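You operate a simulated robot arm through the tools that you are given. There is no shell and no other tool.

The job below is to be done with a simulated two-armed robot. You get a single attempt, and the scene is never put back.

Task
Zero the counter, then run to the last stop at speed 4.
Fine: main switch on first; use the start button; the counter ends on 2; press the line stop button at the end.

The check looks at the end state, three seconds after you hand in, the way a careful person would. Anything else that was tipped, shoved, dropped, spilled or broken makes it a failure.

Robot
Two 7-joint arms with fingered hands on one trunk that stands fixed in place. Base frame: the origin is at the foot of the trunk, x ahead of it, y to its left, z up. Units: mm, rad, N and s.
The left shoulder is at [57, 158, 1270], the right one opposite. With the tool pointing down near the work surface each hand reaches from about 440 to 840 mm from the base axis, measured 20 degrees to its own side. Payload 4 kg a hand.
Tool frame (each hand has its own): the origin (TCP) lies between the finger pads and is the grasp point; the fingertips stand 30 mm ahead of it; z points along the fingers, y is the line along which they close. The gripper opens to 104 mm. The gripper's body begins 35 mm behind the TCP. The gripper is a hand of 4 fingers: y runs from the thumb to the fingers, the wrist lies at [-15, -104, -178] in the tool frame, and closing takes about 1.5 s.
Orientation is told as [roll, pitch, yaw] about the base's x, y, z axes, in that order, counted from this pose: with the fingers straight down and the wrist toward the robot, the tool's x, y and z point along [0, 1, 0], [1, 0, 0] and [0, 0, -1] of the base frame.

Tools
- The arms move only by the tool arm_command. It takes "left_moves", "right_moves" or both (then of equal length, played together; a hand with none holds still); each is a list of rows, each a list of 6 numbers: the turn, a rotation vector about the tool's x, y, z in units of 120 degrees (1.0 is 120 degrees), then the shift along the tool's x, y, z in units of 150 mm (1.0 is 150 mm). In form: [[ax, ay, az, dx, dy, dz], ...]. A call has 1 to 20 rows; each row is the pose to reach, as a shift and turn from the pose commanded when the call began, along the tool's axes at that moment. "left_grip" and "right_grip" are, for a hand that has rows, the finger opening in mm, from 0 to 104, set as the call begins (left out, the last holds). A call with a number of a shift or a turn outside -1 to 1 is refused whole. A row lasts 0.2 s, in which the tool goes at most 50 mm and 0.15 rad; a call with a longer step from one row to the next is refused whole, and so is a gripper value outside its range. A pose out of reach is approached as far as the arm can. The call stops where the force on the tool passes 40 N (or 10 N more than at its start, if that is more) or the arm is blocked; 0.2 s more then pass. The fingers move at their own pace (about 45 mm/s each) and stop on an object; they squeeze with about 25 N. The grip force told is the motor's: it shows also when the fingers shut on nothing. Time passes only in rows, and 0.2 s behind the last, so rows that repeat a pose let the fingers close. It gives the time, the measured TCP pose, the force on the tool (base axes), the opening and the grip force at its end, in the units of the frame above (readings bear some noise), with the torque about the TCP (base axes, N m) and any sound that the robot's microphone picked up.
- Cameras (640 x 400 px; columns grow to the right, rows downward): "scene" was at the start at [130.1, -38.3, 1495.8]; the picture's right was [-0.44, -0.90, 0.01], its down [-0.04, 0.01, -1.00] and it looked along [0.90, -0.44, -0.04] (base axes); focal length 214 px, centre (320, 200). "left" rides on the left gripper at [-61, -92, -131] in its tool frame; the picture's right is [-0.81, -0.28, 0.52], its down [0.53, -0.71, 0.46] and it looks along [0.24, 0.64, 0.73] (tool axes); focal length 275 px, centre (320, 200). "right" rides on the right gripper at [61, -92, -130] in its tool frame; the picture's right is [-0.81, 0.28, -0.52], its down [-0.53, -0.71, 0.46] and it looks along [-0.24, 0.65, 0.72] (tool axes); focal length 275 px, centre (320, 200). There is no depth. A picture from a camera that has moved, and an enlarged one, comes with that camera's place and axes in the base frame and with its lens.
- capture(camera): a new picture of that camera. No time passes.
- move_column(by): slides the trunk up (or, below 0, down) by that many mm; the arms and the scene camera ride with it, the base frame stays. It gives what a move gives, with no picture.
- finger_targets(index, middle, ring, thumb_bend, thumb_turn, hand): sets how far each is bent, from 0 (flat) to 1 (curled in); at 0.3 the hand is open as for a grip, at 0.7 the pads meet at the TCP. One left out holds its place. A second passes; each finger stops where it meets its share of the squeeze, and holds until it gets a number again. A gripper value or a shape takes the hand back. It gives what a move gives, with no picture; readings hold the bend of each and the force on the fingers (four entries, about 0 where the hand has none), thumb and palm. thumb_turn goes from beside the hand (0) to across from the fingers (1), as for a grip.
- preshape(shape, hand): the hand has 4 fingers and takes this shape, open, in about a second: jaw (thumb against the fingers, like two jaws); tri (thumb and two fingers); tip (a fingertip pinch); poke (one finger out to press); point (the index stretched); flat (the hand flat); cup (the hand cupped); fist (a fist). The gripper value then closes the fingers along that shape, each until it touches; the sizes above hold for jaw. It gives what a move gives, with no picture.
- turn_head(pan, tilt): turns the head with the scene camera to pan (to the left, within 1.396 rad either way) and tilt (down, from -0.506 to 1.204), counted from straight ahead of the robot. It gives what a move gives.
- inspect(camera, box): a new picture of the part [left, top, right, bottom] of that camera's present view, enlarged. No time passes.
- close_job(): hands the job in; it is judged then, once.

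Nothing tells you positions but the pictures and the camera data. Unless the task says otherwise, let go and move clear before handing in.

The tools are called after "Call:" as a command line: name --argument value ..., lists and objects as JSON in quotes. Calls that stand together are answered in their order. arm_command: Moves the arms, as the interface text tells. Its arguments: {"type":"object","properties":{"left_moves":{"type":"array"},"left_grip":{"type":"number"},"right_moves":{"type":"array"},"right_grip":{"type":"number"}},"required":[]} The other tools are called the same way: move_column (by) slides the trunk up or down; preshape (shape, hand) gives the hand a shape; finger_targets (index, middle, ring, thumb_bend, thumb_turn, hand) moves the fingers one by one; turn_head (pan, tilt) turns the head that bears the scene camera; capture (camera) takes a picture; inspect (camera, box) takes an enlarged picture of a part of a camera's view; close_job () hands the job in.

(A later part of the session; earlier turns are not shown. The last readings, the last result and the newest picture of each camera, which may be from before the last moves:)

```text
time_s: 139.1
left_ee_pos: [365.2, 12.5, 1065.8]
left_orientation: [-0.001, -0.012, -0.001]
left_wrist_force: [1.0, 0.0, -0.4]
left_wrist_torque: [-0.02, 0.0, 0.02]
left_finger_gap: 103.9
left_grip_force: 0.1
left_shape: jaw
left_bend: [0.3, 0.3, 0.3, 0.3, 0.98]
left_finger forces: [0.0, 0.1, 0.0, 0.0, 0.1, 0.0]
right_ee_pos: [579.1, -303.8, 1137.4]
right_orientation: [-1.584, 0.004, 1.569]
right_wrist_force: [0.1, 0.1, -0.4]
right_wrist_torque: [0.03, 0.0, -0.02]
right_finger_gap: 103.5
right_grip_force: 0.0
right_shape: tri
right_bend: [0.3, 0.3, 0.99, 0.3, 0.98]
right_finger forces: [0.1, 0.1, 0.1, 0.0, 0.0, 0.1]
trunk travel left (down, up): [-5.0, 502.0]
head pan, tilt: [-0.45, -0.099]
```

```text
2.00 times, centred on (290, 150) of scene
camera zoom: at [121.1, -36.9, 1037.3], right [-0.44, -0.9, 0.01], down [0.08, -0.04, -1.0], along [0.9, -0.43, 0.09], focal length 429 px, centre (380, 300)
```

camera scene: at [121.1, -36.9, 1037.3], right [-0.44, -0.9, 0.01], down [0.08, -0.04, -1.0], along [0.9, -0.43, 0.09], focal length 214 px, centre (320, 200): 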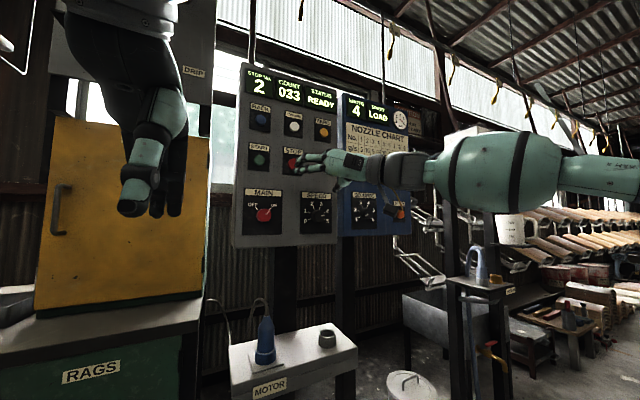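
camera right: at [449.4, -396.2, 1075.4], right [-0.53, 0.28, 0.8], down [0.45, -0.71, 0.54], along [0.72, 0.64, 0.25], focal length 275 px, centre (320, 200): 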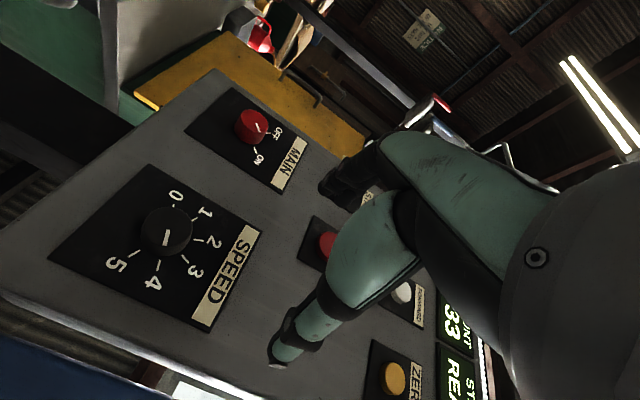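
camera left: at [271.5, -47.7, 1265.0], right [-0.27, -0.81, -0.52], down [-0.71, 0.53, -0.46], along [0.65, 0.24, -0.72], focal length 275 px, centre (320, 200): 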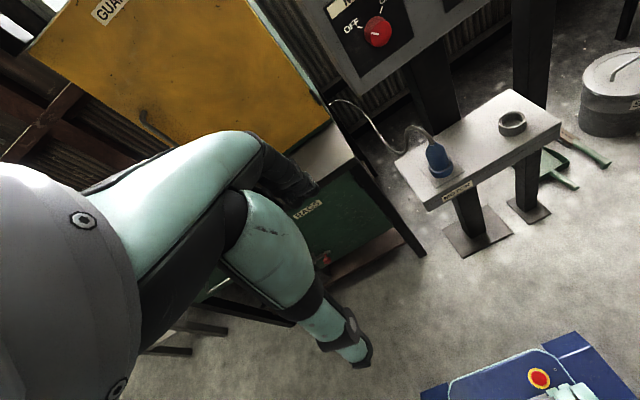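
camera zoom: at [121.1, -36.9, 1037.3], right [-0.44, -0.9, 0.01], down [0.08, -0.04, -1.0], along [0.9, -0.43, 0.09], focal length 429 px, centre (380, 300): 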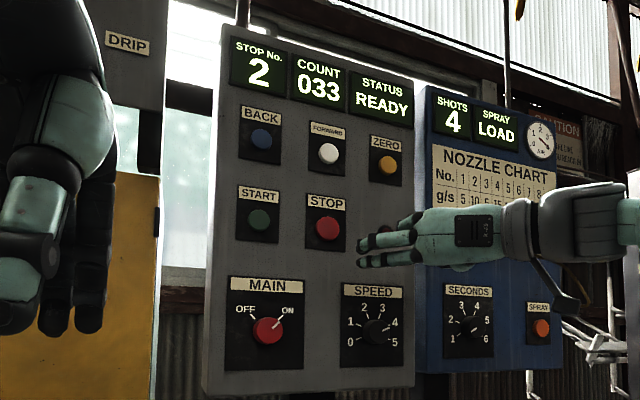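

SPEED now points straight at 4. Next are the buttons: I'll take the poke shape and see where the fingertip is.

Call:
preshape --hand "right" --shape "poke"

Call:
capture --camera "right"

Call:
inspect --camera "scene" --box '[280, 120, 400, 220]'

Call:
capture --camera "left"

```text
time_s: 140.0
left_ee_pos: [366.0, 12.3, 1066.9]
left_orientation: [-0.001, -0.012, 0.0]
left_wrist_force: [0.1, 0.7, 0.3]
left_wrist_torque: [0.01, -0.01, -0.01]
left_finger_gap: 103.9
left_grip_force: 0.1
left_shape: jaw
left_bend: [0.3, 0.3, 0.3, 0.3, 0.98]
left_finger forces: [0.0, 0.0, 0.0, 0.0, 0.0, 0.1]
right_ee_pos: [580.4, -303.5, 1137.4]
right_orientation: [-1.583, 0.003, 1.569]
right_wrist_force: [0.6, -0.5, -0.9]
right_wrist_torque: [-0.02, 0.02, -0.02]
right_finger_gap: 0.0
right_grip_force: 0.0
right_shape: poke
right_bend: [0.7, 0.7, 0.99, 1.0, 1.0]
right_finger forces: [0.0, 0.0, 0.0, 0.1, 0.1, 0.0]
trunk travel left (down, up): [-5.0, 502.0]
head pan, tilt: [-0.45, -0.099]
```

```text
taken
camera right: at [449.2, -395.9, 1075.3], right [-0.53, 0.28, 0.8], down [0.45, -0.71, 0.54], along [0.72, 0.64, 0.25], focal length 275 px, centre (320, 200)
```

right: 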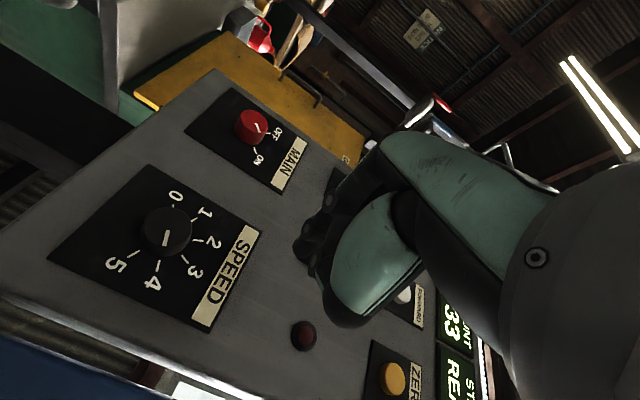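

```text
4.00 times, centred on (340, 170) of scene
camera zoom: at [121.0, -36.6, 1037.4], right [-0.44, -0.9, 0.01], down [0.08, -0.04, -1.0], along [0.9, -0.43, 0.09], focal length 858 px, centre (240, 320)
```

zoom: 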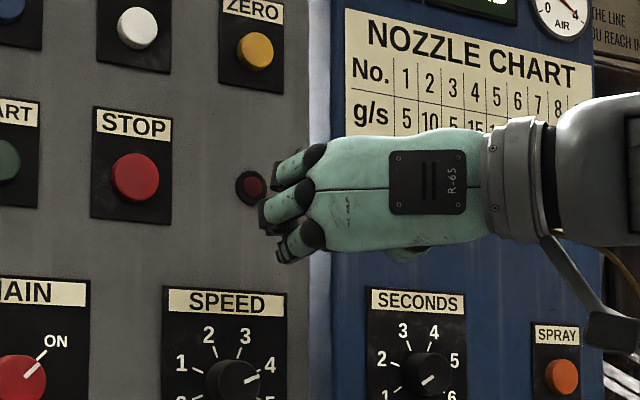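

```text
taken
camera left: at [271.4, -47.8, 1196.5], right [-0.27, -0.81, -0.52], down [-0.71, 0.53, -0.46], along [0.65, 0.24, -0.72], focal length 275 px, centre (320, 200)
```

left: 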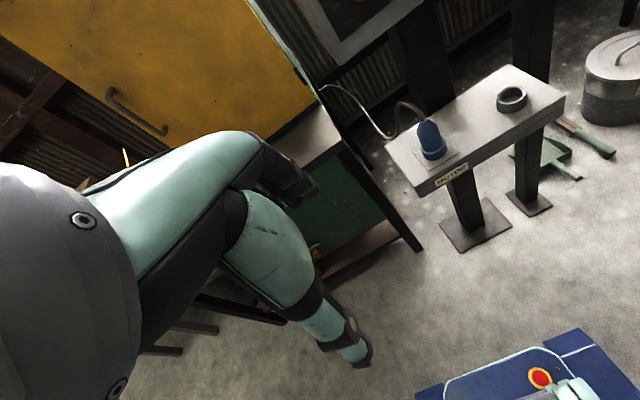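

Both index and middle are out in this shape. I'll curl the middle in so only the index presses, and look from both cameras.

Call:
finger_targets --hand "right" --index 0.6 --middle 1.0 --ring 1.0 --thumb_bend 1.0

Call:
inspect --camera "right" --box '[240, 120, 440, 360]'

Call:
inspect --camera "scene" --box '[280, 120, 400, 220]'

```text
time_s: 141.0
left_ee_pos: [364.8, 12.5, 1066.2]
left_orientation: [-0.001, -0.012, 0.001]
left_wrist_force: [-0.8, 1.4, 0.7]
left_wrist_torque: [-0.02, -0.01, 0.01]
left_finger_gap: 103.9
left_grip_force: 0.1
left_shape: jaw
left_bend: [0.3, 0.3, 0.3, 0.3, 0.98]
left_finger forces: [0.1, 0.0, 0.0, 0.1, 0.0, 0.0]
right_ee_pos: [579.9, -304.8, 1137.6]
right_orientation: [-1.585, 0.003, 1.568]
right_wrist_force: [0.1, 0.6, 0.4]
right_wrist_torque: [-0.02, 0.0, 0.0]
right_finger_gap: 24.4
right_grip_force: 0.0
right_shape: fingers
right_bend: [0.34, 1.0, 1.0, 1.0, 1.0]
right_finger forces: [0.0, 0.0, 0.1, 0.0, 0.1, 0.1]
trunk travel left (down, up): [-5.0, 502.0]
head pan, tilt: [-0.45, -0.099]
```

```text
1.67 times, centred on (340, 240) of right
camera zoom: at [449.2, -395.9, 1075.3], right [-0.53, 0.28, 0.8], down [0.45, -0.71, 0.54], along [0.72, 0.64, 0.25], focal length 459 px, centre (287, 133)
```

zoom: 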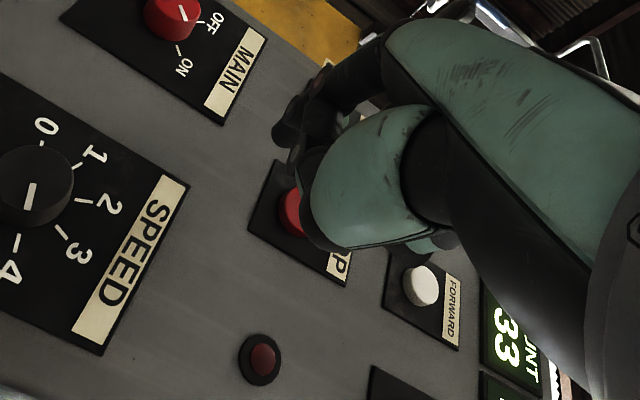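

```text
4.00 times, centred on (340, 170) of scene
camera zoom: at [121.0, -36.7, 1037.4], right [-0.44, -0.9, 0.01], down [0.08, -0.04, -1.0], along [0.9, -0.43, 0.09], focal length 858 px, centre (240, 320)
```

zoom: 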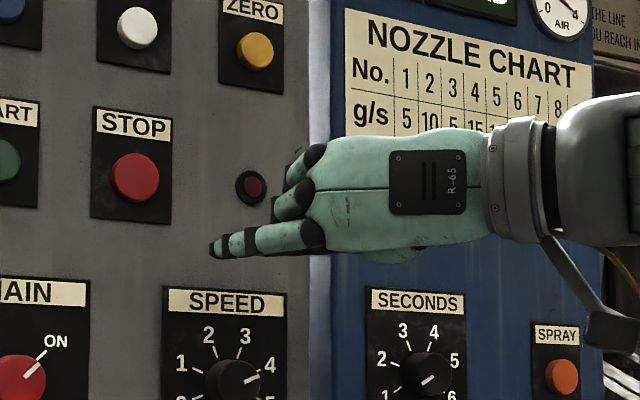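

Call:
finger_targets --hand "right" --index 0.7

Call:
inspect --camera "right" --box '[240, 120, 440, 360]'

Call:
inspect --camera "scene" --box '[280, 120, 400, 220]'

```text
time_s: 142.0
left_ee_pos: [364.7, 12.7, 1066.7]
left_orientation: [0.001, -0.011, 0.0]
left_wrist_force: [0.0, 0.2, -0.5]
left_wrist_torque: [0.01, 0.0, -0.03]
left_finger_gap: 103.8
left_grip_force: 0.0
left_shape: jaw
left_bend: [0.3, 0.3, 0.3, 0.3, 0.98]
left_finger forces: [0.0, 0.1, 0.0, 0.0, 0.0, 0.1]
right_ee_pos: [580.4, -304.8, 1137.6]
right_orientation: [-1.586, 0.004, 1.569]
right_wrist_force: [0.7, 0.3, -0.3]
right_wrist_torque: [0.02, 0.02, 0.01]
right_finger_gap: 22.2
right_grip_force: 0.1
right_shape: fingers
right_bend: [0.34, 1.0, 1.0, 0.99, 1.0]
right_finger forces: [0.0, 0.0, 0.0, 0.0, 0.0, 0.1]
trunk travel left (down, up): [-5.0, 502.0]
head pan, tilt: [-0.45, -0.099]
```

```text
1.67 times, centred on (340, 240) of right
camera zoom: at [449.2, -395.9, 1075.3], right [-0.53, 0.28, 0.8], down [0.45, -0.71, 0.54], along [0.72, 0.64, 0.25], focal length 459 px, centre (287, 133)
```

zoom: 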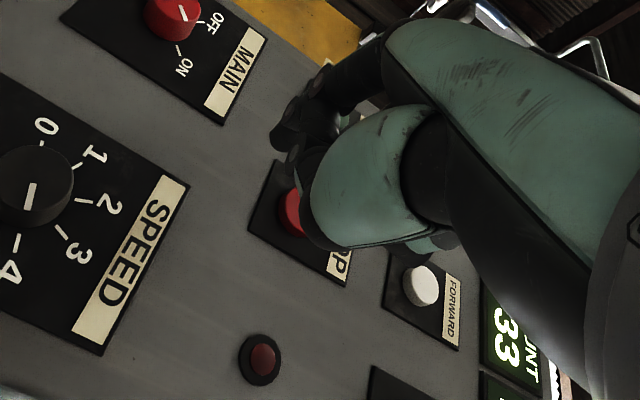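

```text
4.00 times, centred on (340, 170) of scene
camera zoom: at [121.0, -36.7, 1037.4], right [-0.44, -0.9, 0.01], down [0.08, -0.04, -1.0], along [0.9, -0.43, 0.09], focal length 858 px, centre (240, 320)
```

zoom: 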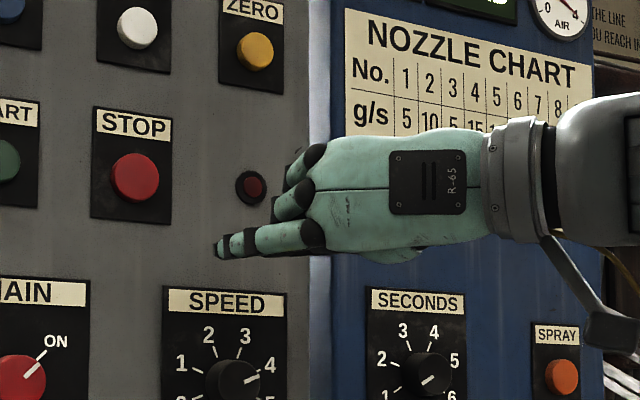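

The index is resting on the curled thumb. I'll move the thumb aside so the index can sit at its 0.7 bend.

Call:
finger_targets --hand "right" --thumb_turn 0.0 --thumb_bend 0.6

Call:
finger_targets --hand "right" --index 0.65

Call:
inspect --camera "right" --box '[240, 120, 440, 360]'

Call:
inspect --camera "scene" --box '[280, 120, 400, 220]'

```text
time_s: 143.0
left_ee_pos: [365.3, 12.6, 1066.4]
left_orientation: [-0.001, -0.013, 0.002]
left_wrist_force: [0.2, 0.2, -0.4]
left_wrist_torque: [0.01, -0.01, 0.02]
left_finger_gap: 103.7
left_grip_force: 0.1
left_shape: jaw
left_bend: [0.3, 0.3, 0.3, 0.3, 0.98]
left_finger forces: [0.0, 0.1, 0.0, 0.0, 0.1, 0.0]
right_ee_pos: [579.0, -305.1, 1137.4]
right_orientation: [-1.584, 0.004, 1.57]
right_wrist_force: [-0.2, 0.2, 0.5]
right_wrist_torque: [0.04, 0.02, -0.03]
right_finger_gap: 99.0
right_grip_force: 0.0
right_shape: fingers
right_bend: [0.7, 1.0, 1.0, 0.6, 0.0]
right_finger forces: [0.0, 0.0, 0.0, 0.0, 0.0, 0.0]
trunk travel left (down, up): [-5.0, 502.0]
head pan, tilt: [-0.45, -0.099]
```

```text
time_s: 144.0
left_ee_pos: [364.2, 12.2, 1066.0]
left_orientation: [0.0, -0.012, 0.002]
left_wrist_force: [-0.2, -0.3, 0.0]
left_wrist_torque: [-0.01, -0.02, 0.01]
left_finger_gap: 103.8
left_grip_force: 0.0
left_shape: jaw
left_bend: [0.3, 0.3, 0.3, 0.3, 0.98]
left_finger forces: [0.0, 0.1, 0.0, 0.1, 0.0, 0.0]
right_ee_pos: [578.7, -304.3, 1137.7]
right_orientation: [-1.584, 0.003, 1.569]
right_wrist_force: [1.0, 0.3, 0.4]
right_wrist_torque: [0.01, 0.01, -0.01]
right_finger_gap: 99.8
right_grip_force: 0.0
right_shape: fingers
right_bend: [0.65, 1.0, 1.0, 0.6, 0.0]
right_finger forces: [0.0, 0.0, 0.1, 0.0, 0.0, 0.0]
trunk travel left (down, up): [-5.0, 502.0]
head pan, tilt: [-0.45, -0.099]
```

```text
1.67 times, centred on (340, 240) of right
camera zoom: at [449.2, -395.9, 1075.3], right [-0.53, 0.28, 0.8], down [0.45, -0.71, 0.54], along [0.72, 0.64, 0.25], focal length 459 px, centre (287, 133)
```

zoom: 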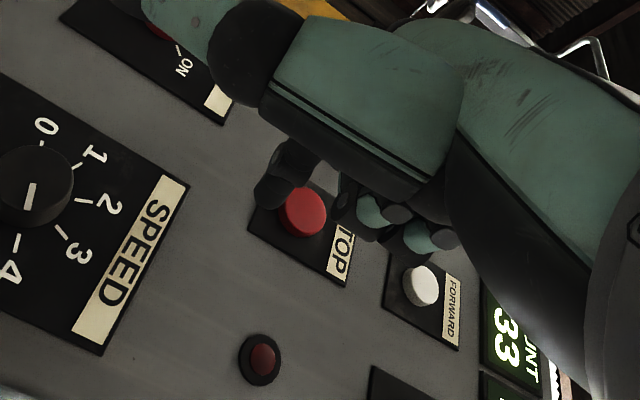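

```text
4.00 times, centred on (340, 170) of scene
camera zoom: at [121.0, -36.7, 1037.4], right [-0.44, -0.9, 0.01], down [0.08, -0.04, -1.0], along [0.9, -0.43, 0.09], focal length 858 px, centre (240, 320)
```

zoom: 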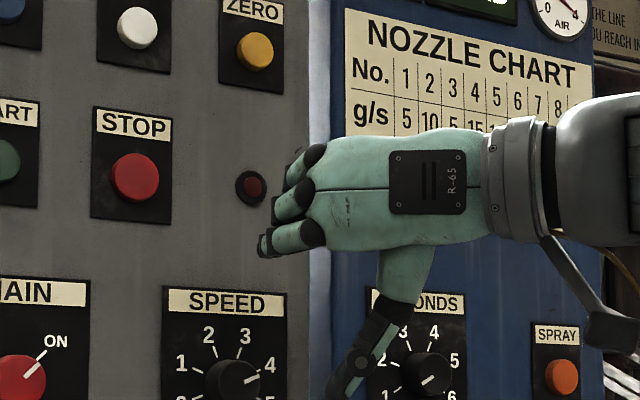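

The index fingertip is now at about [611,-287,1136] (tool offset [2,18,32]) and everything else sits well behind it. I'll raise the trunk 168 mm to ZERO's height and re-aim the head.

Call:
move_column --by 168

Call:
arm_command --right_moves '[[0, 0, 0, 0, -0.08, 0], [0, 0, 0, 0, -0.16, 0], [0, 0, 0, 0, -0.22, 0], [0, 0, 0, 0, -0.22, 0]]'

Call:
turn_head --pan -0.5 --tilt 0.05

Call:
capture --camera "right"

Call:
inspect --camera "scene" --box '[240, 120, 400, 240]'

```text
time_s: 145.9
left_ee_pos: [366.2, 11.5, 1233.6]
left_orientation: [0.001, -0.013, 0.0]
left_wrist_force: [0.6, 0.5, 1.0]
left_wrist_torque: [0.0, 0.03, 0.03]
left_finger_gap: 103.8
left_grip_force: 0.0
left_shape: jaw
left_bend: [0.3, 0.3, 0.3, 0.3, 0.98]
left_finger forces: [0.1, 0.1, 0.0, 0.1, 0.0, 0.1]
right_ee_pos: [579.5, -304.2, 1305.0]
right_orientation: [-1.582, 0.003, 1.568]
right_wrist_force: [0.2, -0.6, 0.7]
right_wrist_torque: [0.0, 0.03, -0.01]
right_finger_gap: 99.7
right_grip_force: 0.1
right_shape: fingers
right_bend: [0.65, 1.0, 1.0, 0.6, 0.0]
right_finger forces: [0.0, 0.0, 0.1, 0.1, 0.0, 0.1]
trunk travel left (down, up): [-173.0, 334.0]
head pan, tilt: [-0.45, -0.099]
```

```text
time_s: 146.9
left_ee_pos: [365.7, 12.0, 1233.9]
left_orientation: [0.0, -0.012, -0.001]
left_wrist_force: [0.1, 0.2, 0.9]
left_wrist_torque: [-0.01, -0.02, 0.02]
left_finger_gap: 104.0
left_grip_force: 0.1
left_shape: jaw
left_bend: [0.3, 0.3, 0.3, 0.3, 0.98]
left_finger forces: [0.0, 0.0, 0.1, 0.0, 0.0, 0.0]
right_ee_pos: [580.0, -337.2, 1305.0]
right_orientation: [-1.584, 0.002, 1.57]
right_wrist_force: [-0.2, 0.0, 0.3]
right_wrist_torque: [0.02, 0.0, 0.01]
right_finger_gap: 100.3
right_grip_force: 0.0
right_shape: fingers
right_bend: [0.65, 1.0, 1.0, 0.6, 0.0]
right_finger forces: [0.0, 0.0, 0.0, 0.0, 0.0, 0.0]
trunk travel left (down, up): [-173.0, 334.0]
head pan, tilt: [-0.45, -0.099]
```

```text
time_s: 147.6
left_ee_pos: [365.5, 11.9, 1234.8]
left_orientation: [0.001, -0.012, 0.0]
left_wrist_force: [0.3, 0.4, 0.0]
left_wrist_torque: [0.0, 0.01, -0.01]
left_finger_gap: 103.7
left_grip_force: 0.0
left_shape: jaw
left_bend: [0.3, 0.3, 0.3, 0.3, 0.98]
left_finger forces: [0.0, 0.0, 0.0, 0.0, 0.1, 0.0]
right_ee_pos: [579.6, -337.1, 1305.2]
right_orientation: [-1.583, 0.002, 1.569]
right_wrist_force: [0.6, 0.7, -0.6]
right_wrist_torque: [-0.01, -0.03, 0.01]
right_finger_gap: 100.0
right_grip_force: 0.1
right_shape: fingers
right_bend: [0.65, 1.0, 1.0, 0.6, 0.0]
right_finger forces: [0.0, 0.0, 0.0, 0.0, 0.0, 0.1]
trunk travel left (down, up): [-173.0, 334.0]
head pan, tilt: [-0.499, 0.051]
```

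```text
taken
camera right: at [449.4, -428.7, 1243.0], right [-0.53, 0.28, 0.8], down [0.45, -0.71, 0.54], along [0.72, 0.64, 0.25], focal length 275 px, centre (320, 200)
```

right: 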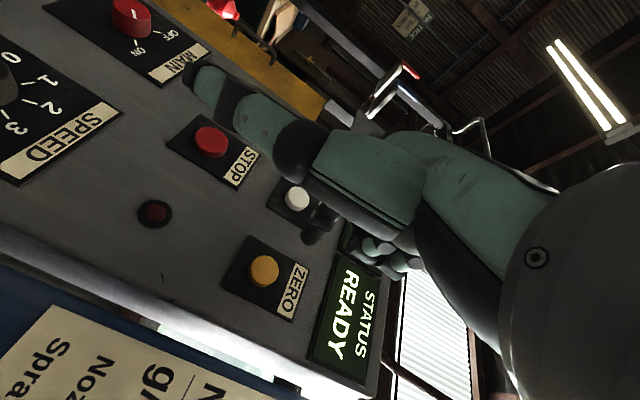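

```text
3.33 times, centred on (320, 180) of scene
camera zoom: at [124.7, -42.4, 1191.8], right [-0.48, -0.88, 0.01], down [-0.06, 0.02, -1.0], along [0.88, -0.48, -0.06], focal length 715 px, centre (320, 267)
```

zoom: 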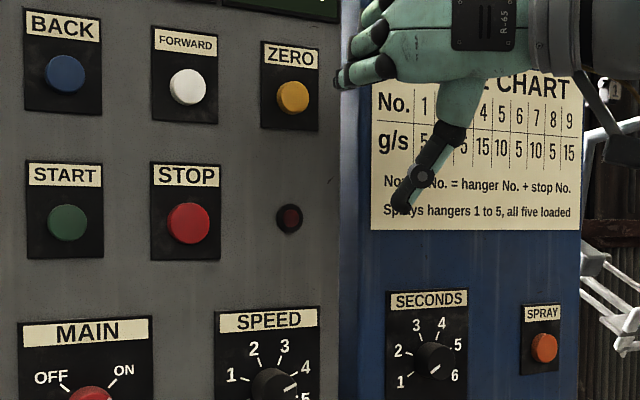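

ZERO works out to about [690,-322,1302] and the fingertip is lined up with it. I'll approach to about 12 mm and verify before pressing.

Call:
arm_command --right_moves '[[0, 0, 0, 0, -0.01, 0.1], [0, 0, 0, 0.005, -0.015, 0.2], [0, 0, 0, 0.008, -0.017, 0.3], [0, 0, 0, 0.008, -0.017, 0.4], [0, 0, 0, 0.008, -0.017, 0.4]]'

Call:
inspect --camera "right" --box '[220, 160, 400, 320]'

Call:
inspect --camera "scene" --box '[260, 110, 360, 190]'

```text
time_s: 148.8
left_ee_pos: [364.1, 11.2, 1233.4]
left_orientation: [0.0, -0.012, -0.001]
left_wrist_force: [0.3, 0.9, -0.1]
left_wrist_torque: [0.0, -0.01, 0.0]
left_finger_gap: 103.9
left_grip_force: 0.0
left_shape: jaw
left_bend: [0.3, 0.3, 0.3, 0.3, 0.98]
left_finger forces: [0.1, 0.1, 0.0, 0.0, 0.0, 0.1]
right_ee_pos: [639.3, -340.0, 1306.1]
right_orientation: [-1.586, 0.002, 1.57]
right_wrist_force: [-0.1, 0.4, 0.6]
right_wrist_torque: [0.03, 0.02, 0.0]
right_finger_gap: 100.2
right_grip_force: 0.1
right_shape: fingers
right_bend: [0.65, 1.0, 1.0, 0.6, 0.0]
right_finger forces: [0.0, 0.1, 0.0, 0.0, 0.0, 0.0]
trunk travel left (down, up): [-173.0, 334.0]
head pan, tilt: [-0.499, 0.051]
```

```text
2.50 times, centred on (310, 240) of right
camera zoom: at [508.4, -431.5, 1243.6], right [-0.53, 0.28, 0.8], down [0.45, -0.71, 0.54], along [0.72, 0.64, 0.25], focal length 688 px, centre (345, 100)
```

zoom: 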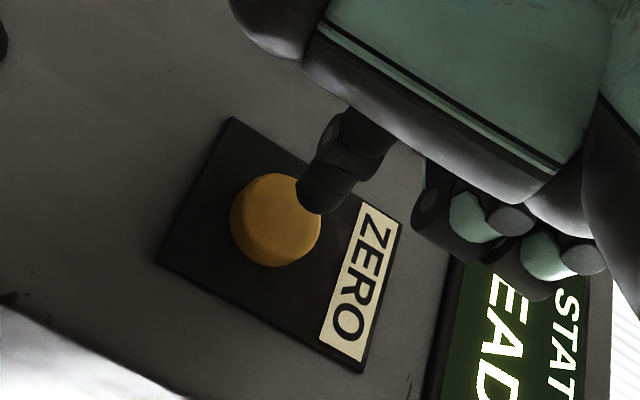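

```text
5.00 times, centred on (310, 150) of scene
camera zoom: at [124.1, -42.5, 1191.9], right [-0.48, -0.88, 0.01], down [-0.06, 0.02, -1.0], along [0.88, -0.48, -0.06], focal length 1072 px, centre (370, 450)
```

zoom: 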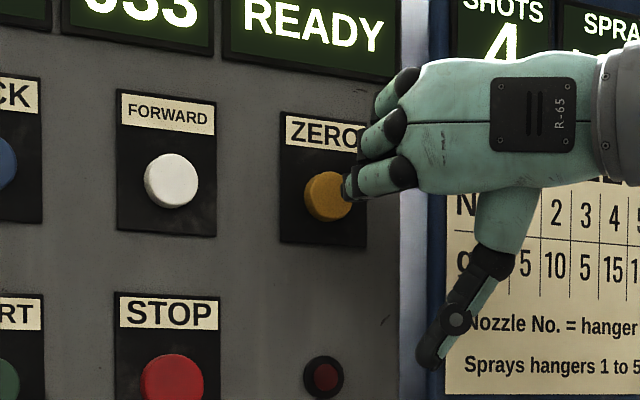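

The tip is on course for the centre of ZERO, with contact expected after about 22 mm. I'll advance slowly and watch the force.

Call:
arm_command --right_moves '[[0, 0, 0, 0, 0, 0.06], [0, 0, 0, 0, 0, 0.1], [0, 0, 0, 0, 0, 0.12], [0, 0, 0, 0, 0, 0.14], [0, 0, 0, 0, 0, 0.155]]'

Call:
inspect --camera "scene" --box '[230, 80, 390, 200]'

Call:
inspect --camera "right" --box '[220, 160, 400, 320]'

```text
time_s: 150.0
left_ee_pos: [362.1, 12.4, 1235.2]
left_orientation: [-0.001, -0.014, 0.0]
left_wrist_force: [-0.7, -0.9, -0.4]
left_wrist_torque: [0.01, -0.01, 0.0]
left_finger_gap: 103.7
left_grip_force: 0.0
left_shape: jaw
left_bend: [0.3, 0.3, 0.3, 0.3, 0.98]
left_finger forces: [0.0, 0.0, 0.0, 0.0, 0.0, 0.1]
right_ee_pos: [660.0, -340.2, 1306.7]
right_orientation: [-1.586, 0.003, 1.57]
right_wrist_force: [-10.3, 1.6, -2.4]
right_wrist_torque: [-0.01, 0.18, 0.2]
right_finger_gap: 99.5
right_grip_force: 5.2
right_shape: fingers
right_bend: [0.66, 1.0, 1.0, 0.6, 0.0]
right_finger forces: [10.3, 0.0, 0.0, 0.1, 0.1, 0.0]
trunk travel left (down, up): [-173.0, 334.0]
head pan, tilt: [-0.499, 0.051]
heard: click
```

```text
3.33 times, centred on (310, 140) of scene
camera zoom: at [122.6, -42.3, 1192.0], right [-0.48, -0.88, 0.01], down [-0.06, 0.02, -1.0], along [0.88, -0.48, -0.06], focal length 715 px, centre (353, 400)
```

zoom: 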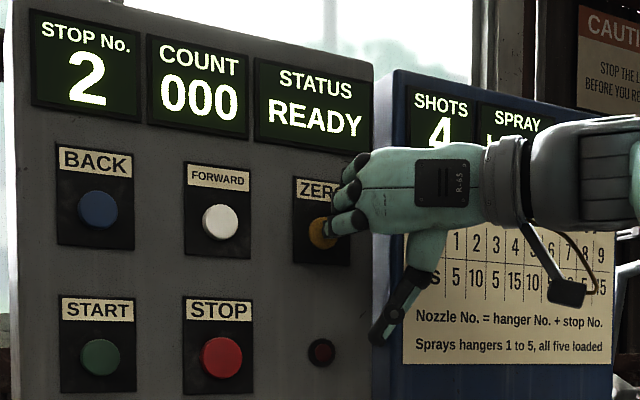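

```text
2.50 times, centred on (310, 240) of right
camera zoom: at [530.8, -431.7, 1244.8], right [-0.53, 0.28, 0.8], down [0.45, -0.71, 0.54], along [0.72, 0.65, 0.25], focal length 688 px, centre (345, 100)
```

zoom: 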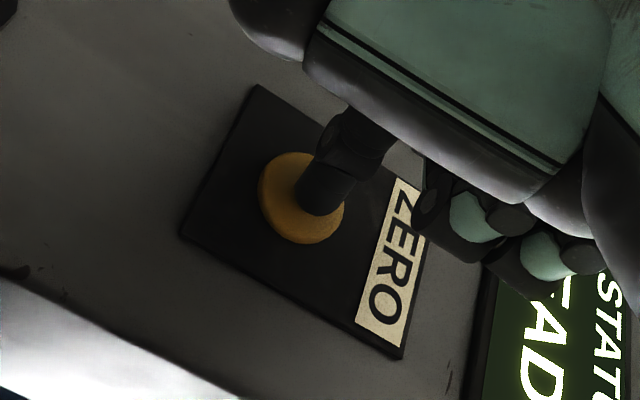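

ZERO clicked and COUNT reads 000. I back off and go to START at about [692,-135,1193], using the trunk for height.

Call:
arm_command --right_moves '[[0, 0, 0, 0, 0, -0.15], [0, 0, 0, 0, 0, -0.3], [0, 0, 0, 0, 0, -0.45], [0, 0, 0, 0, 0, -0.5], [0, 0, 0, 0, 0.2, -0.5], [0, 0, 0, 0, 0.4, -0.5], [0, 0, 0, 0, 0.6, -0.5], [0, 0, 0, 0, 0.8, -0.5], [0, 0, 0, 0, 1.0, -0.5], [0, 0, 0, 0, 1.0, -0.5]]'

Call:
move_column --by -111

Call:
capture --camera "right"

Call:
capture --camera "scene"

```text
time_s: 152.2
left_ee_pos: [364.5, 11.3, 1235.7]
left_orientation: [0.0, -0.012, 0.0]
left_wrist_force: [1.0, -0.6, -0.4]
left_wrist_torque: [0.01, 0.0, 0.0]
left_finger_gap: 103.9
left_grip_force: 0.0
left_shape: jaw
left_bend: [0.3, 0.3, 0.3, 0.3, 0.98]
left_finger forces: [0.0, 0.0, 0.0, 0.0, 0.1, 0.1]
right_ee_pos: [588.2, -189.6, 1304.4]
right_orientation: [-1.586, 0.001, 1.569]
right_wrist_force: [0.0, -0.4, 0.9]
right_wrist_torque: [-0.02, 0.02, 0.01]
right_finger_gap: 100.6
right_grip_force: 0.1
right_shape: fingers
right_bend: [0.65, 1.0, 1.0, 0.6, 0.0]
right_finger forces: [0.1, 0.0, 0.0, 0.0, 0.1, 0.1]
trunk travel left (down, up): [-173.0, 334.0]
head pan, tilt: [-0.499, 0.051]
```

```text
time_s: 153.7
left_ee_pos: [364.5, 11.7, 1121.2]
left_orientation: [0.0, -0.012, 0.001]
left_wrist_force: [-1.1, 0.2, -0.3]
left_wrist_torque: [-0.01, 0.0, 0.04]
left_finger_gap: 103.7
left_grip_force: 0.0
left_shape: jaw
left_bend: [0.3, 0.3, 0.3, 0.3, 0.98]
left_finger forces: [0.0, 0.1, 0.1, 0.0, 0.0, 0.1]
right_ee_pos: [587.9, -189.7, 1191.7]
right_orientation: [-1.584, 0.003, 1.57]
right_wrist_force: [0.1, -0.5, 0.1]
right_wrist_torque: [0.01, 0.01, -0.02]
right_finger_gap: 100.2
right_grip_force: 0.2
right_shape: fingers
right_bend: [0.65, 1.0, 1.0, 0.6, 0.0]
right_finger forces: [0.0, 0.1, 0.1, 0.0, 0.0, 0.0]
trunk travel left (down, up): [-62.0, 445.0]
head pan, tilt: [-0.499, 0.051]
```

```text
taken
camera right: at [457.3, -280.8, 1130.0], right [-0.53, 0.28, 0.8], down [0.45, -0.71, 0.54], along [0.72, 0.64, 0.25], focal length 275 px, centre (320, 200)
```

right: 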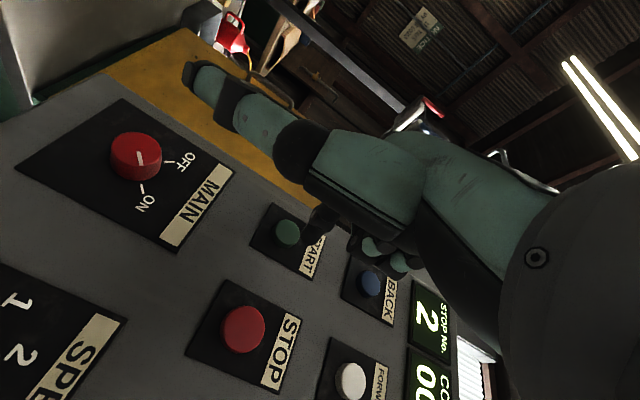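

```text
taken
camera scene: at [123.1, -42.4, 1079.4], right [-0.48, -0.88, 0.01], down [-0.06, 0.02, -1.0], along [0.88, -0.48, -0.06], focal length 214 px, centre (320, 200)
```

scene: 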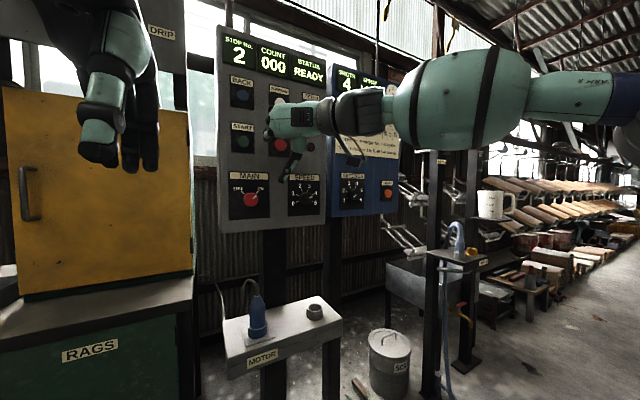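

START is at about (y −133, z 1193). I shift left 38 mm and approach to about 20 mm.

Call:
arm_command --right_moves '[[0, 0, 0, -0.01, 0.13, 0], [0, 0, 0, -0.02, 0.255, 0], [0, 0, 0, -0.02, 0.255, 0.12], [0, 0, 0, -0.02, 0.255, 0.24], [0, 0, 0, -0.02, 0.255, 0.34], [0, 0, 0, -0.02, 0.255, 0.34]]'

Call:
inspect --camera "right" --box '[220, 160, 400, 320]'

Call:
inspect --camera "scene" --box '[210, 20, 350, 220]'

```text
time_s: 155.1
left_ee_pos: [365.1, 11.6, 1121.7]
left_orientation: [0.0, -0.013, 0.0]
left_wrist_force: [0.0, 0.8, -0.4]
left_wrist_torque: [-0.03, -0.01, -0.03]
left_finger_gap: 103.9
left_grip_force: 0.1
left_shape: jaw
left_bend: [0.3, 0.3, 0.3, 0.3, 0.98]
left_finger forces: [0.0, 0.0, 0.0, 0.0, 0.0, 0.0]
right_ee_pos: [624.3, -166.6, 1179.8]
right_orientation: [-1.588, -0.001, 1.573]
right_wrist_force: [0.2, 0.3, -0.2]
right_wrist_torque: [0.01, -0.02, 0.0]
right_finger_gap: 100.1
right_grip_force: 0.0
right_shape: fingers
right_bend: [0.65, 1.0, 1.0, 0.6, 0.0]
right_finger forces: [0.0, 0.0, 0.0, 0.0, 0.0, 0.0]
right hand out of reach, approached as far as the arm can: row 2, 3, 4, 5, 6
trunk travel left (down, up): [-62.0, 445.0]
head pan, tilt: [-0.499, 0.051]
```

```text
2.50 times, centred on (310, 240) of right
camera zoom: at [494.6, -258.1, 1116.4], right [-0.53, 0.27, 0.8], down [0.45, -0.71, 0.54], along [0.72, 0.65, 0.26], focal length 688 px, centre (345, 100)
```

zoom: 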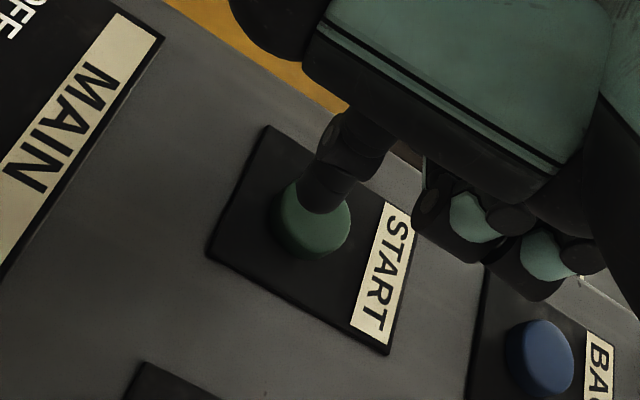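

```text
2.00 times, centred on (280, 120) of scene
camera zoom: at [123.1, -42.4, 1079.4], right [-0.48, -0.88, 0.01], down [-0.06, 0.02, -1.0], along [0.88, -0.48, -0.06], focal length 429 px, centre (400, 360)
```

zoom: 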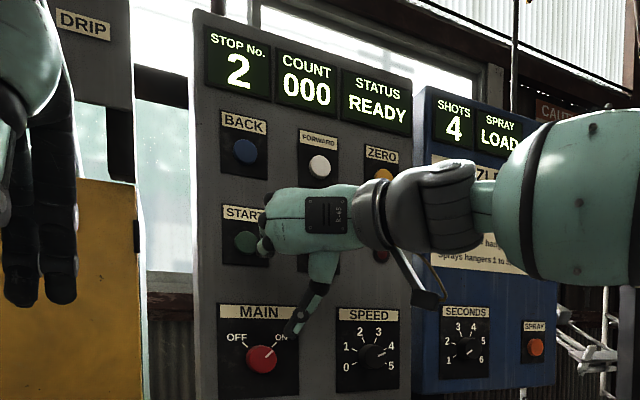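

The arm is at its reach edge at this relative height. I'll back off, raise the trunk 80 mm and lower the hand by the same amount with the arm.

Call:
arm_command --right_moves '[[0, 0, 0, 0, 0, -0.15], [0, 0, 0, 0, 0, -0.27], [0, 0, 0, 0, 0, -0.27]]'

Call:
move_column --by 85

Call:
arm_command --right_moves '[[0, 0, 0, 0.12, 0, 0], [0, 0, 0, 0.24, 0.03, 0], [0, 0, 0, 0.36, 0.06, 0], [0, 0, 0, 0.47, 0.1, 0], [0, 0, 0, 0.47, 0.1, 0]]'

Call:
capture --camera "right"

```text
time_s: 155.8
left_ee_pos: [365.3, 12.3, 1120.3]
left_orientation: [0.001, -0.011, 0.0]
left_wrist_force: [-0.3, 0.6, -1.0]
left_wrist_torque: [-0.02, -0.01, -0.01]
left_finger_gap: 103.9
left_grip_force: 0.0
left_shape: jaw
left_bend: [0.3, 0.3, 0.3, 0.3, 0.98]
left_finger forces: [0.0, 0.1, 0.1, 0.1, 0.0, 0.0]
right_ee_pos: [583.8, -165.3, 1178.5]
right_orientation: [-1.583, 0.003, 1.568]
right_wrist_force: [0.1, -0.6, 0.4]
right_wrist_torque: [-0.02, -0.01, -0.01]
right_finger_gap: 100.3
right_grip_force: 0.1
right_shape: fingers
right_bend: [0.65, 1.0, 1.0, 0.6, 0.0]
right_finger forces: [0.0, 0.0, 0.0, 0.0, 0.0, 0.0]
trunk travel left (down, up): [-62.0, 445.0]
head pan, tilt: [-0.499, 0.051]
```

```text
time_s: 157.1
left_ee_pos: [365.2, 12.7, 1207.9]
left_orientation: [0.001, -0.013, 0.001]
left_wrist_force: [0.4, 0.3, 0.5]
left_wrist_torque: [0.01, 0.0, -0.01]
left_finger_gap: 103.9
left_grip_force: 0.1
left_shape: jaw
left_bend: [0.3, 0.3, 0.3, 0.3, 0.98]
left_finger forces: [0.0, 0.0, 0.0, 0.0, 0.2, 0.0]
right_ee_pos: [584.7, -166.1, 1264.0]
right_orientation: [-1.584, 0.004, 1.57]
right_wrist_force: [-0.3, 0.1, -0.7]
right_wrist_torque: [0.01, -0.01, 0.01]
right_finger_gap: 100.0
right_grip_force: 0.0
right_shape: fingers
right_bend: [0.65, 1.0, 1.0, 0.6, 0.0]
right_finger forces: [0.0, 0.0, 0.0, 0.0, 0.0, 0.1]
trunk travel left (down, up): [-147.0, 360.0]
head pan, tilt: [-0.499, 0.051]
```

```text
time_s: 158.3
left_ee_pos: [365.0, 12.0, 1208.3]
left_orientation: [0.0, -0.012, 0.0]
left_wrist_force: [0.3, -0.5, -0.1]
left_wrist_torque: [-0.01, 0.0, -0.03]
left_finger_gap: 104.0
left_grip_force: 0.1
left_shape: jaw
left_bend: [0.3, 0.3, 0.3, 0.3, 0.98]
left_finger forces: [0.1, 0.0, 0.1, 0.1, 0.0, 0.0]
right_ee_pos: [583.8, -150.8, 1193.1]
right_orientation: [-1.586, 0.0, 1.568]
right_wrist_force: [-0.1, -1.0, 0.3]
right_wrist_torque: [0.02, -0.03, 0.01]
right_finger_gap: 100.2
right_grip_force: 0.0
right_shape: fingers
right_bend: [0.65, 1.0, 1.0, 0.6, 0.0]
right_finger forces: [0.0, 0.0, 0.1, 0.0, 0.0, 0.0]
trunk travel left (down, up): [-147.0, 360.0]
head pan, tilt: [-0.499, 0.051]
```

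```text
taken
camera right: at [454.1, -242.5, 1131.9], right [-0.53, 0.28, 0.8], down [0.45, -0.71, 0.54], along [0.72, 0.64, 0.25], focal length 275 px, centre (320, 200)
```

right: 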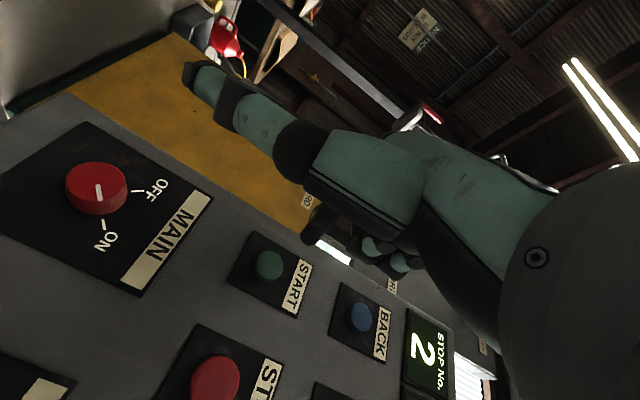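

Now reachable: the fingertip is at (−133,1191) and START at (−135,1190). Approaching.

Call:
arm_command --right_moves '[[0, 0, 0, 0, -0.01, 0.12], [0, 0, 0, 0.005, -0.01, 0.24], [0, 0, 0, 0.005, -0.01, 0.36], [0, 0, 0, 0.005, -0.01, 0.38], [0, 0, 0, 0.005, -0.01, 0.38]]'

Call:
inspect --camera "right" --box '[220, 160, 400, 320]'

Call:
inspect --camera "scene" --box '[210, 50, 350, 250]'

```text
time_s: 159.5
left_ee_pos: [365.5, 12.4, 1208.0]
left_orientation: [0.0, -0.012, 0.0]
left_wrist_force: [-0.5, 1.1, -0.5]
left_wrist_torque: [0.01, 0.01, 0.02]
left_finger_gap: 103.8
left_grip_force: 0.0
left_shape: jaw
left_bend: [0.3, 0.3, 0.3, 0.3, 0.98]
left_finger forces: [0.1, 0.1, 0.0, 0.0, 0.0, 0.0]
right_ee_pos: [641.9, -152.0, 1193.1]
right_orientation: [-1.582, 0.003, 1.569]
right_wrist_force: [-1.0, 0.3, 0.1]
right_wrist_torque: [-0.02, 0.0, -0.01]
right_finger_gap: 100.1
right_grip_force: 0.0
right_shape: fingers
right_bend: [0.65, 1.0, 1.0, 0.6, 0.0]
right_finger forces: [0.1, 0.0, 0.0, 0.0, 0.0, 0.0]
trunk travel left (down, up): [-147.0, 360.0]
head pan, tilt: [-0.499, 0.051]
```

```text
2.50 times, centred on (310, 240) of right
camera zoom: at [511.3, -244.3, 1132.1], right [-0.53, 0.28, 0.8], down [0.45, -0.71, 0.54], along [0.72, 0.64, 0.25], focal length 688 px, centre (345, 100)
```

zoom: 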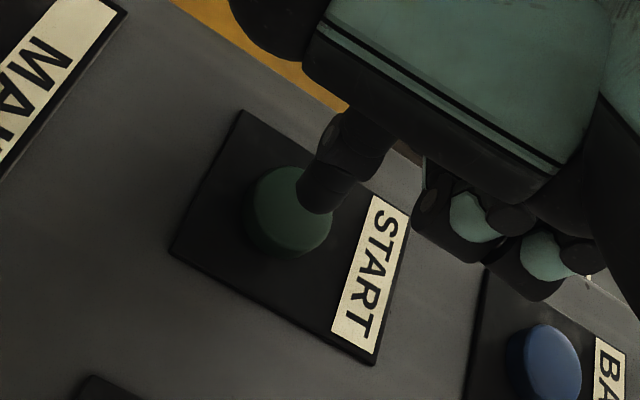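

```text
2.00 times, centred on (280, 150) of scene
camera zoom: at [124.5, -42.3, 1165.5], right [-0.48, -0.88, 0.01], down [-0.06, 0.02, -1.0], along [0.88, -0.48, -0.06], focal length 429 px, centre (400, 300)
```

zoom: 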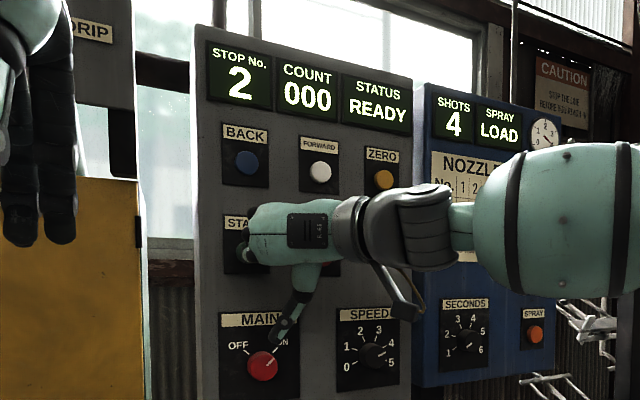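

Aligned with START. Before pressing, one more close look at the SPEED dial.

Call:
inspect --camera "scene" --box '[290, 200, 330, 250]'

Call:
inspect --camera "scene" --box '[420, 60, 640, 220]'

```text
8.00 times, centred on (310, 225) of scene
camera zoom: at [124.5, -42.3, 1165.5], right [-0.48, -0.88, 0.01], down [-0.06, 0.02, -1.0], along [0.88, -0.48, -0.06], focal length 1716 px, centre (400, 0)
```

zoom: 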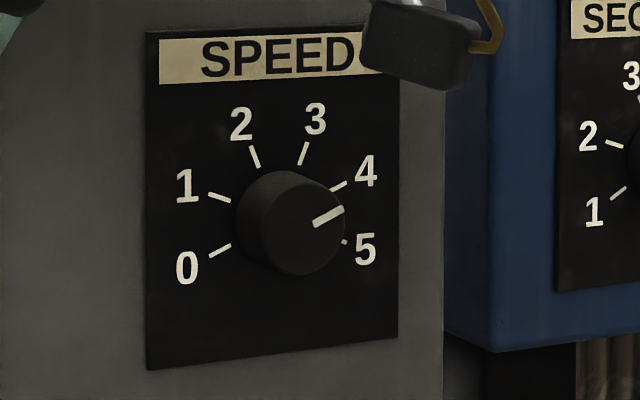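

```text
2.50 times, centred on (530, 140) of scene
camera zoom: at [124.5, -42.3, 1165.5], right [-0.48, -0.88, 0.01], down [-0.06, 0.02, -1.0], along [0.88, -0.48, -0.06], focal length 536 px, centre (-205, 350)
```

zoom: 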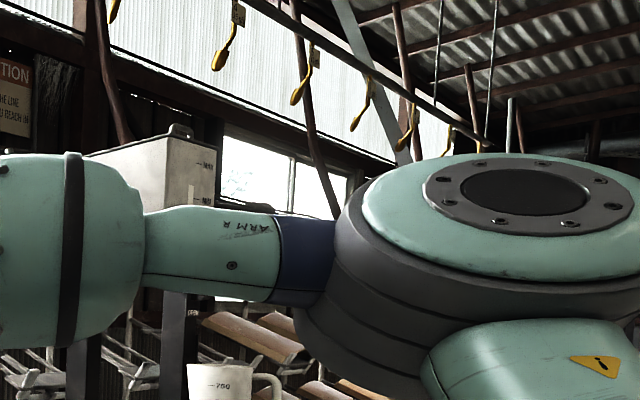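

SPEED is in line with 4. Pressing START.

Call:
arm_command --right_moves '[[0, 0, 0, 0, 0, 0.06], [0, 0, 0, 0, 0, 0.1], [0, 0, 0, 0, 0, 0.12], [0, 0, 0, 0, 0, 0.135]]'

Call:
inspect --camera "scene" --box '[210, 50, 350, 250]'

```text
time_s: 160.5
left_ee_pos: [364.3, 12.3, 1209.1]
left_orientation: [0.001, -0.013, 0.001]
left_wrist_force: [0.0, 0.2, 0.1]
left_wrist_torque: [-0.05, 0.02, 0.0]
left_finger_gap: 103.9
left_grip_force: 0.1
left_shape: jaw
left_bend: [0.3, 0.3, 0.3, 0.3, 0.98]
left_finger forces: [0.0, 0.0, 0.0, 0.1, 0.0, 0.1]
right_ee_pos: [660.4, -152.2, 1194.9]
right_orientation: [-1.585, 0.002, 1.57]
right_wrist_force: [-7.3, 2.6, -1.4]
right_wrist_torque: [0.01, 0.12, 0.12]
right_finger_gap: 99.7
right_grip_force: 2.8
right_shape: fingers
right_bend: [0.66, 1.0, 1.0, 0.6, 0.0]
right_finger forces: [6.6, 0.0, 0.0, 0.0, 0.1, 0.1]
trunk travel left (down, up): [-147.0, 360.0]
head pan, tilt: [-0.499, 0.051]
heard: click
```

```text
2.00 times, centred on (280, 150) of scene
camera zoom: at [123.0, -42.3, 1165.7], right [-0.48, -0.88, 0.01], down [-0.06, 0.02, -1.0], along [0.88, -0.48, -0.06], focal length 429 px, centre (400, 300)
```

zoom: 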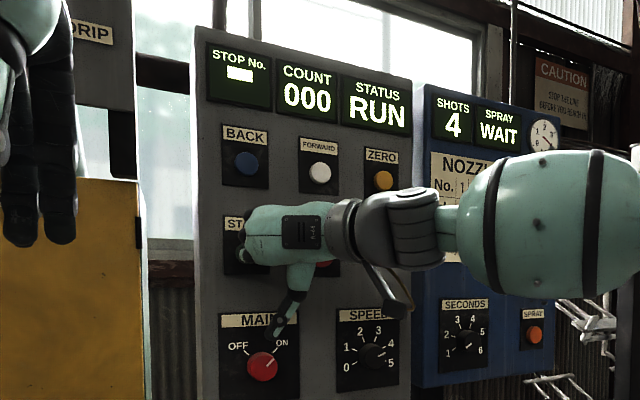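

RUN started. I back off and slide across to hover over STOP, checking the display as I go.

Call:
arm_command --right_moves '[[0, 0, 0, 0, 0, -0.2], [0, 0, 0, 0, -0.2, -0.25], [0, 0, 0, 0, -0.45, -0.25], [0, 0, 0, 0, -0.63, -0.25]]'

Call:
inspect --camera "scene" --box '[210, 50, 350, 250]'

Call:
capture --camera "right"

```text
time_s: 161.5
left_ee_pos: [365.2, 12.0, 1207.7]
left_orientation: [-0.001, -0.012, 0.0]
left_wrist_force: [0.1, 0.2, -0.7]
left_wrist_torque: [0.04, 0.0, -0.02]
left_finger_gap: 104.3
left_grip_force: 0.2
left_shape: jaw
left_bend: [0.3, 0.3, 0.3, 0.3, 0.98]
left_finger forces: [0.0, 0.1, 0.0, 0.0, 0.1, 0.0]
right_ee_pos: [623.8, -248.2, 1194.7]
right_orientation: [-1.584, 0.001, 1.569]
right_wrist_force: [-0.1, -0.9, 0.0]
right_wrist_torque: [0.01, 0.01, 0.0]
right_finger_gap: 99.9
right_grip_force: 0.1
right_shape: fingers
right_bend: [0.65, 1.0, 1.0, 0.6, 0.0]
right_finger forces: [0.1, 0.0, 0.0, 0.1, 0.0, 0.0]
trunk travel left (down, up): [-147.0, 360.0]
head pan, tilt: [-0.499, 0.051]
```

```text
2.00 times, centred on (280, 150) of scene
camera zoom: at [124.0, -42.9, 1165.5], right [-0.48, -0.88, 0.01], down [-0.06, 0.02, -1.0], along [0.88, -0.48, -0.06], focal length 429 px, centre (400, 300)
```

zoom: 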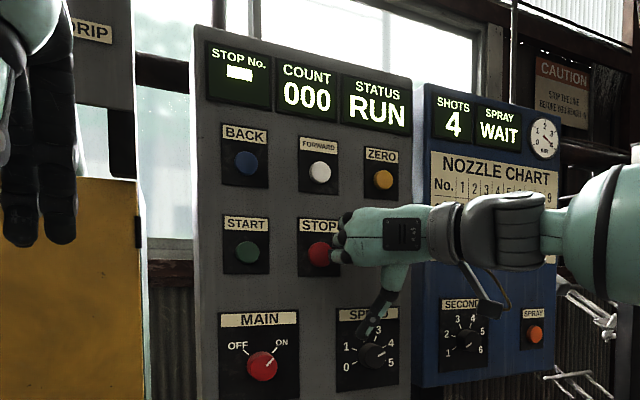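

```text
taken
camera right: at [493.1, -339.7, 1132.3], right [-0.53, 0.28, 0.8], down [0.45, -0.71, 0.54], along [0.72, 0.64, 0.25], focal length 275 px, centre (320, 200)
```

right: 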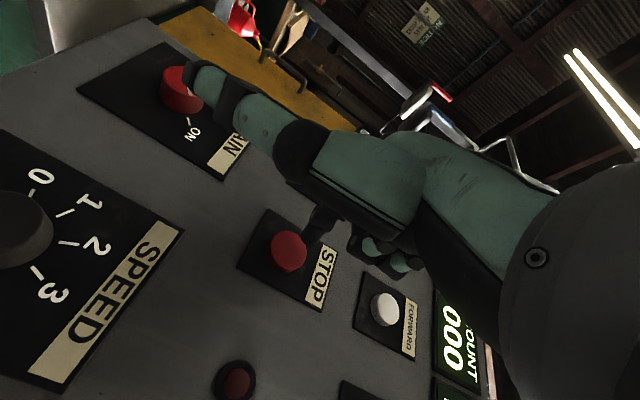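

Fingertip is aligned with STOP at (−230,1192). I advance to about 12 mm and wait, watching the count.

Call:
arm_command --right_moves '[[0, 0, 0, 0.005, 0, 0.1], [0, 0, 0, 0.008, 0, 0.15], [0, 0, 0, 0.008, 0, 0.15]]'

Call:
inspect --camera "scene" --box '[210, 50, 350, 250]'

Call:
capture --camera "left"

```text
time_s: 162.3
left_ee_pos: [365.9, 11.7, 1207.7]
left_orientation: [0.0, -0.013, 0.001]
left_wrist_force: [-0.4, 0.1, 0.5]
left_wrist_torque: [-0.02, -0.01, 0.01]
left_finger_gap: 103.8
left_grip_force: 0.1
left_shape: jaw
left_bend: [0.3, 0.3, 0.3, 0.3, 0.98]
left_finger forces: [0.0, 0.0, 0.0, 0.1, 0.1, 0.1]
right_ee_pos: [646.4, -247.0, 1193.5]
right_orientation: [-1.584, 0.002, 1.568]
right_wrist_force: [0.7, -0.2, 0.9]
right_wrist_torque: [-0.01, 0.01, -0.02]
right_finger_gap: 100.6
right_grip_force: 0.0
right_shape: fingers
right_bend: [0.65, 1.0, 1.0, 0.6, 0.0]
right_finger forces: [0.1, 0.1, 0.1, 0.1, 0.0, 0.0]
trunk travel left (down, up): [-147.0, 360.0]
head pan, tilt: [-0.499, 0.051]
```

```text
2.00 times, centred on (280, 150) of scene
camera zoom: at [124.3, -42.4, 1165.5], right [-0.48, -0.88, 0.01], down [-0.06, 0.02, -1.0], along [0.88, -0.48, -0.06], focal length 429 px, centre (400, 300)
```

zoom: 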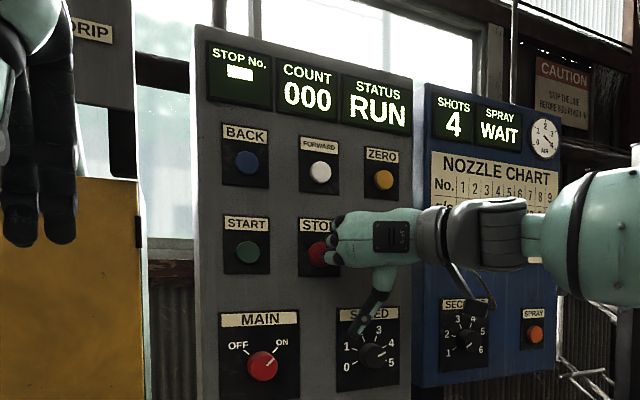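

```text
taken
camera left: at [271.4, -47.8, 1338.1], right [-0.27, -0.81, -0.52], down [-0.71, 0.53, -0.46], along [0.65, 0.24, -0.72], focal length 275 px, centre (320, 200)
```

left: 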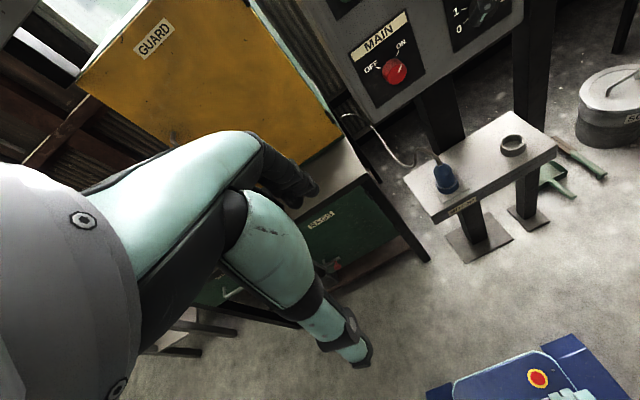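

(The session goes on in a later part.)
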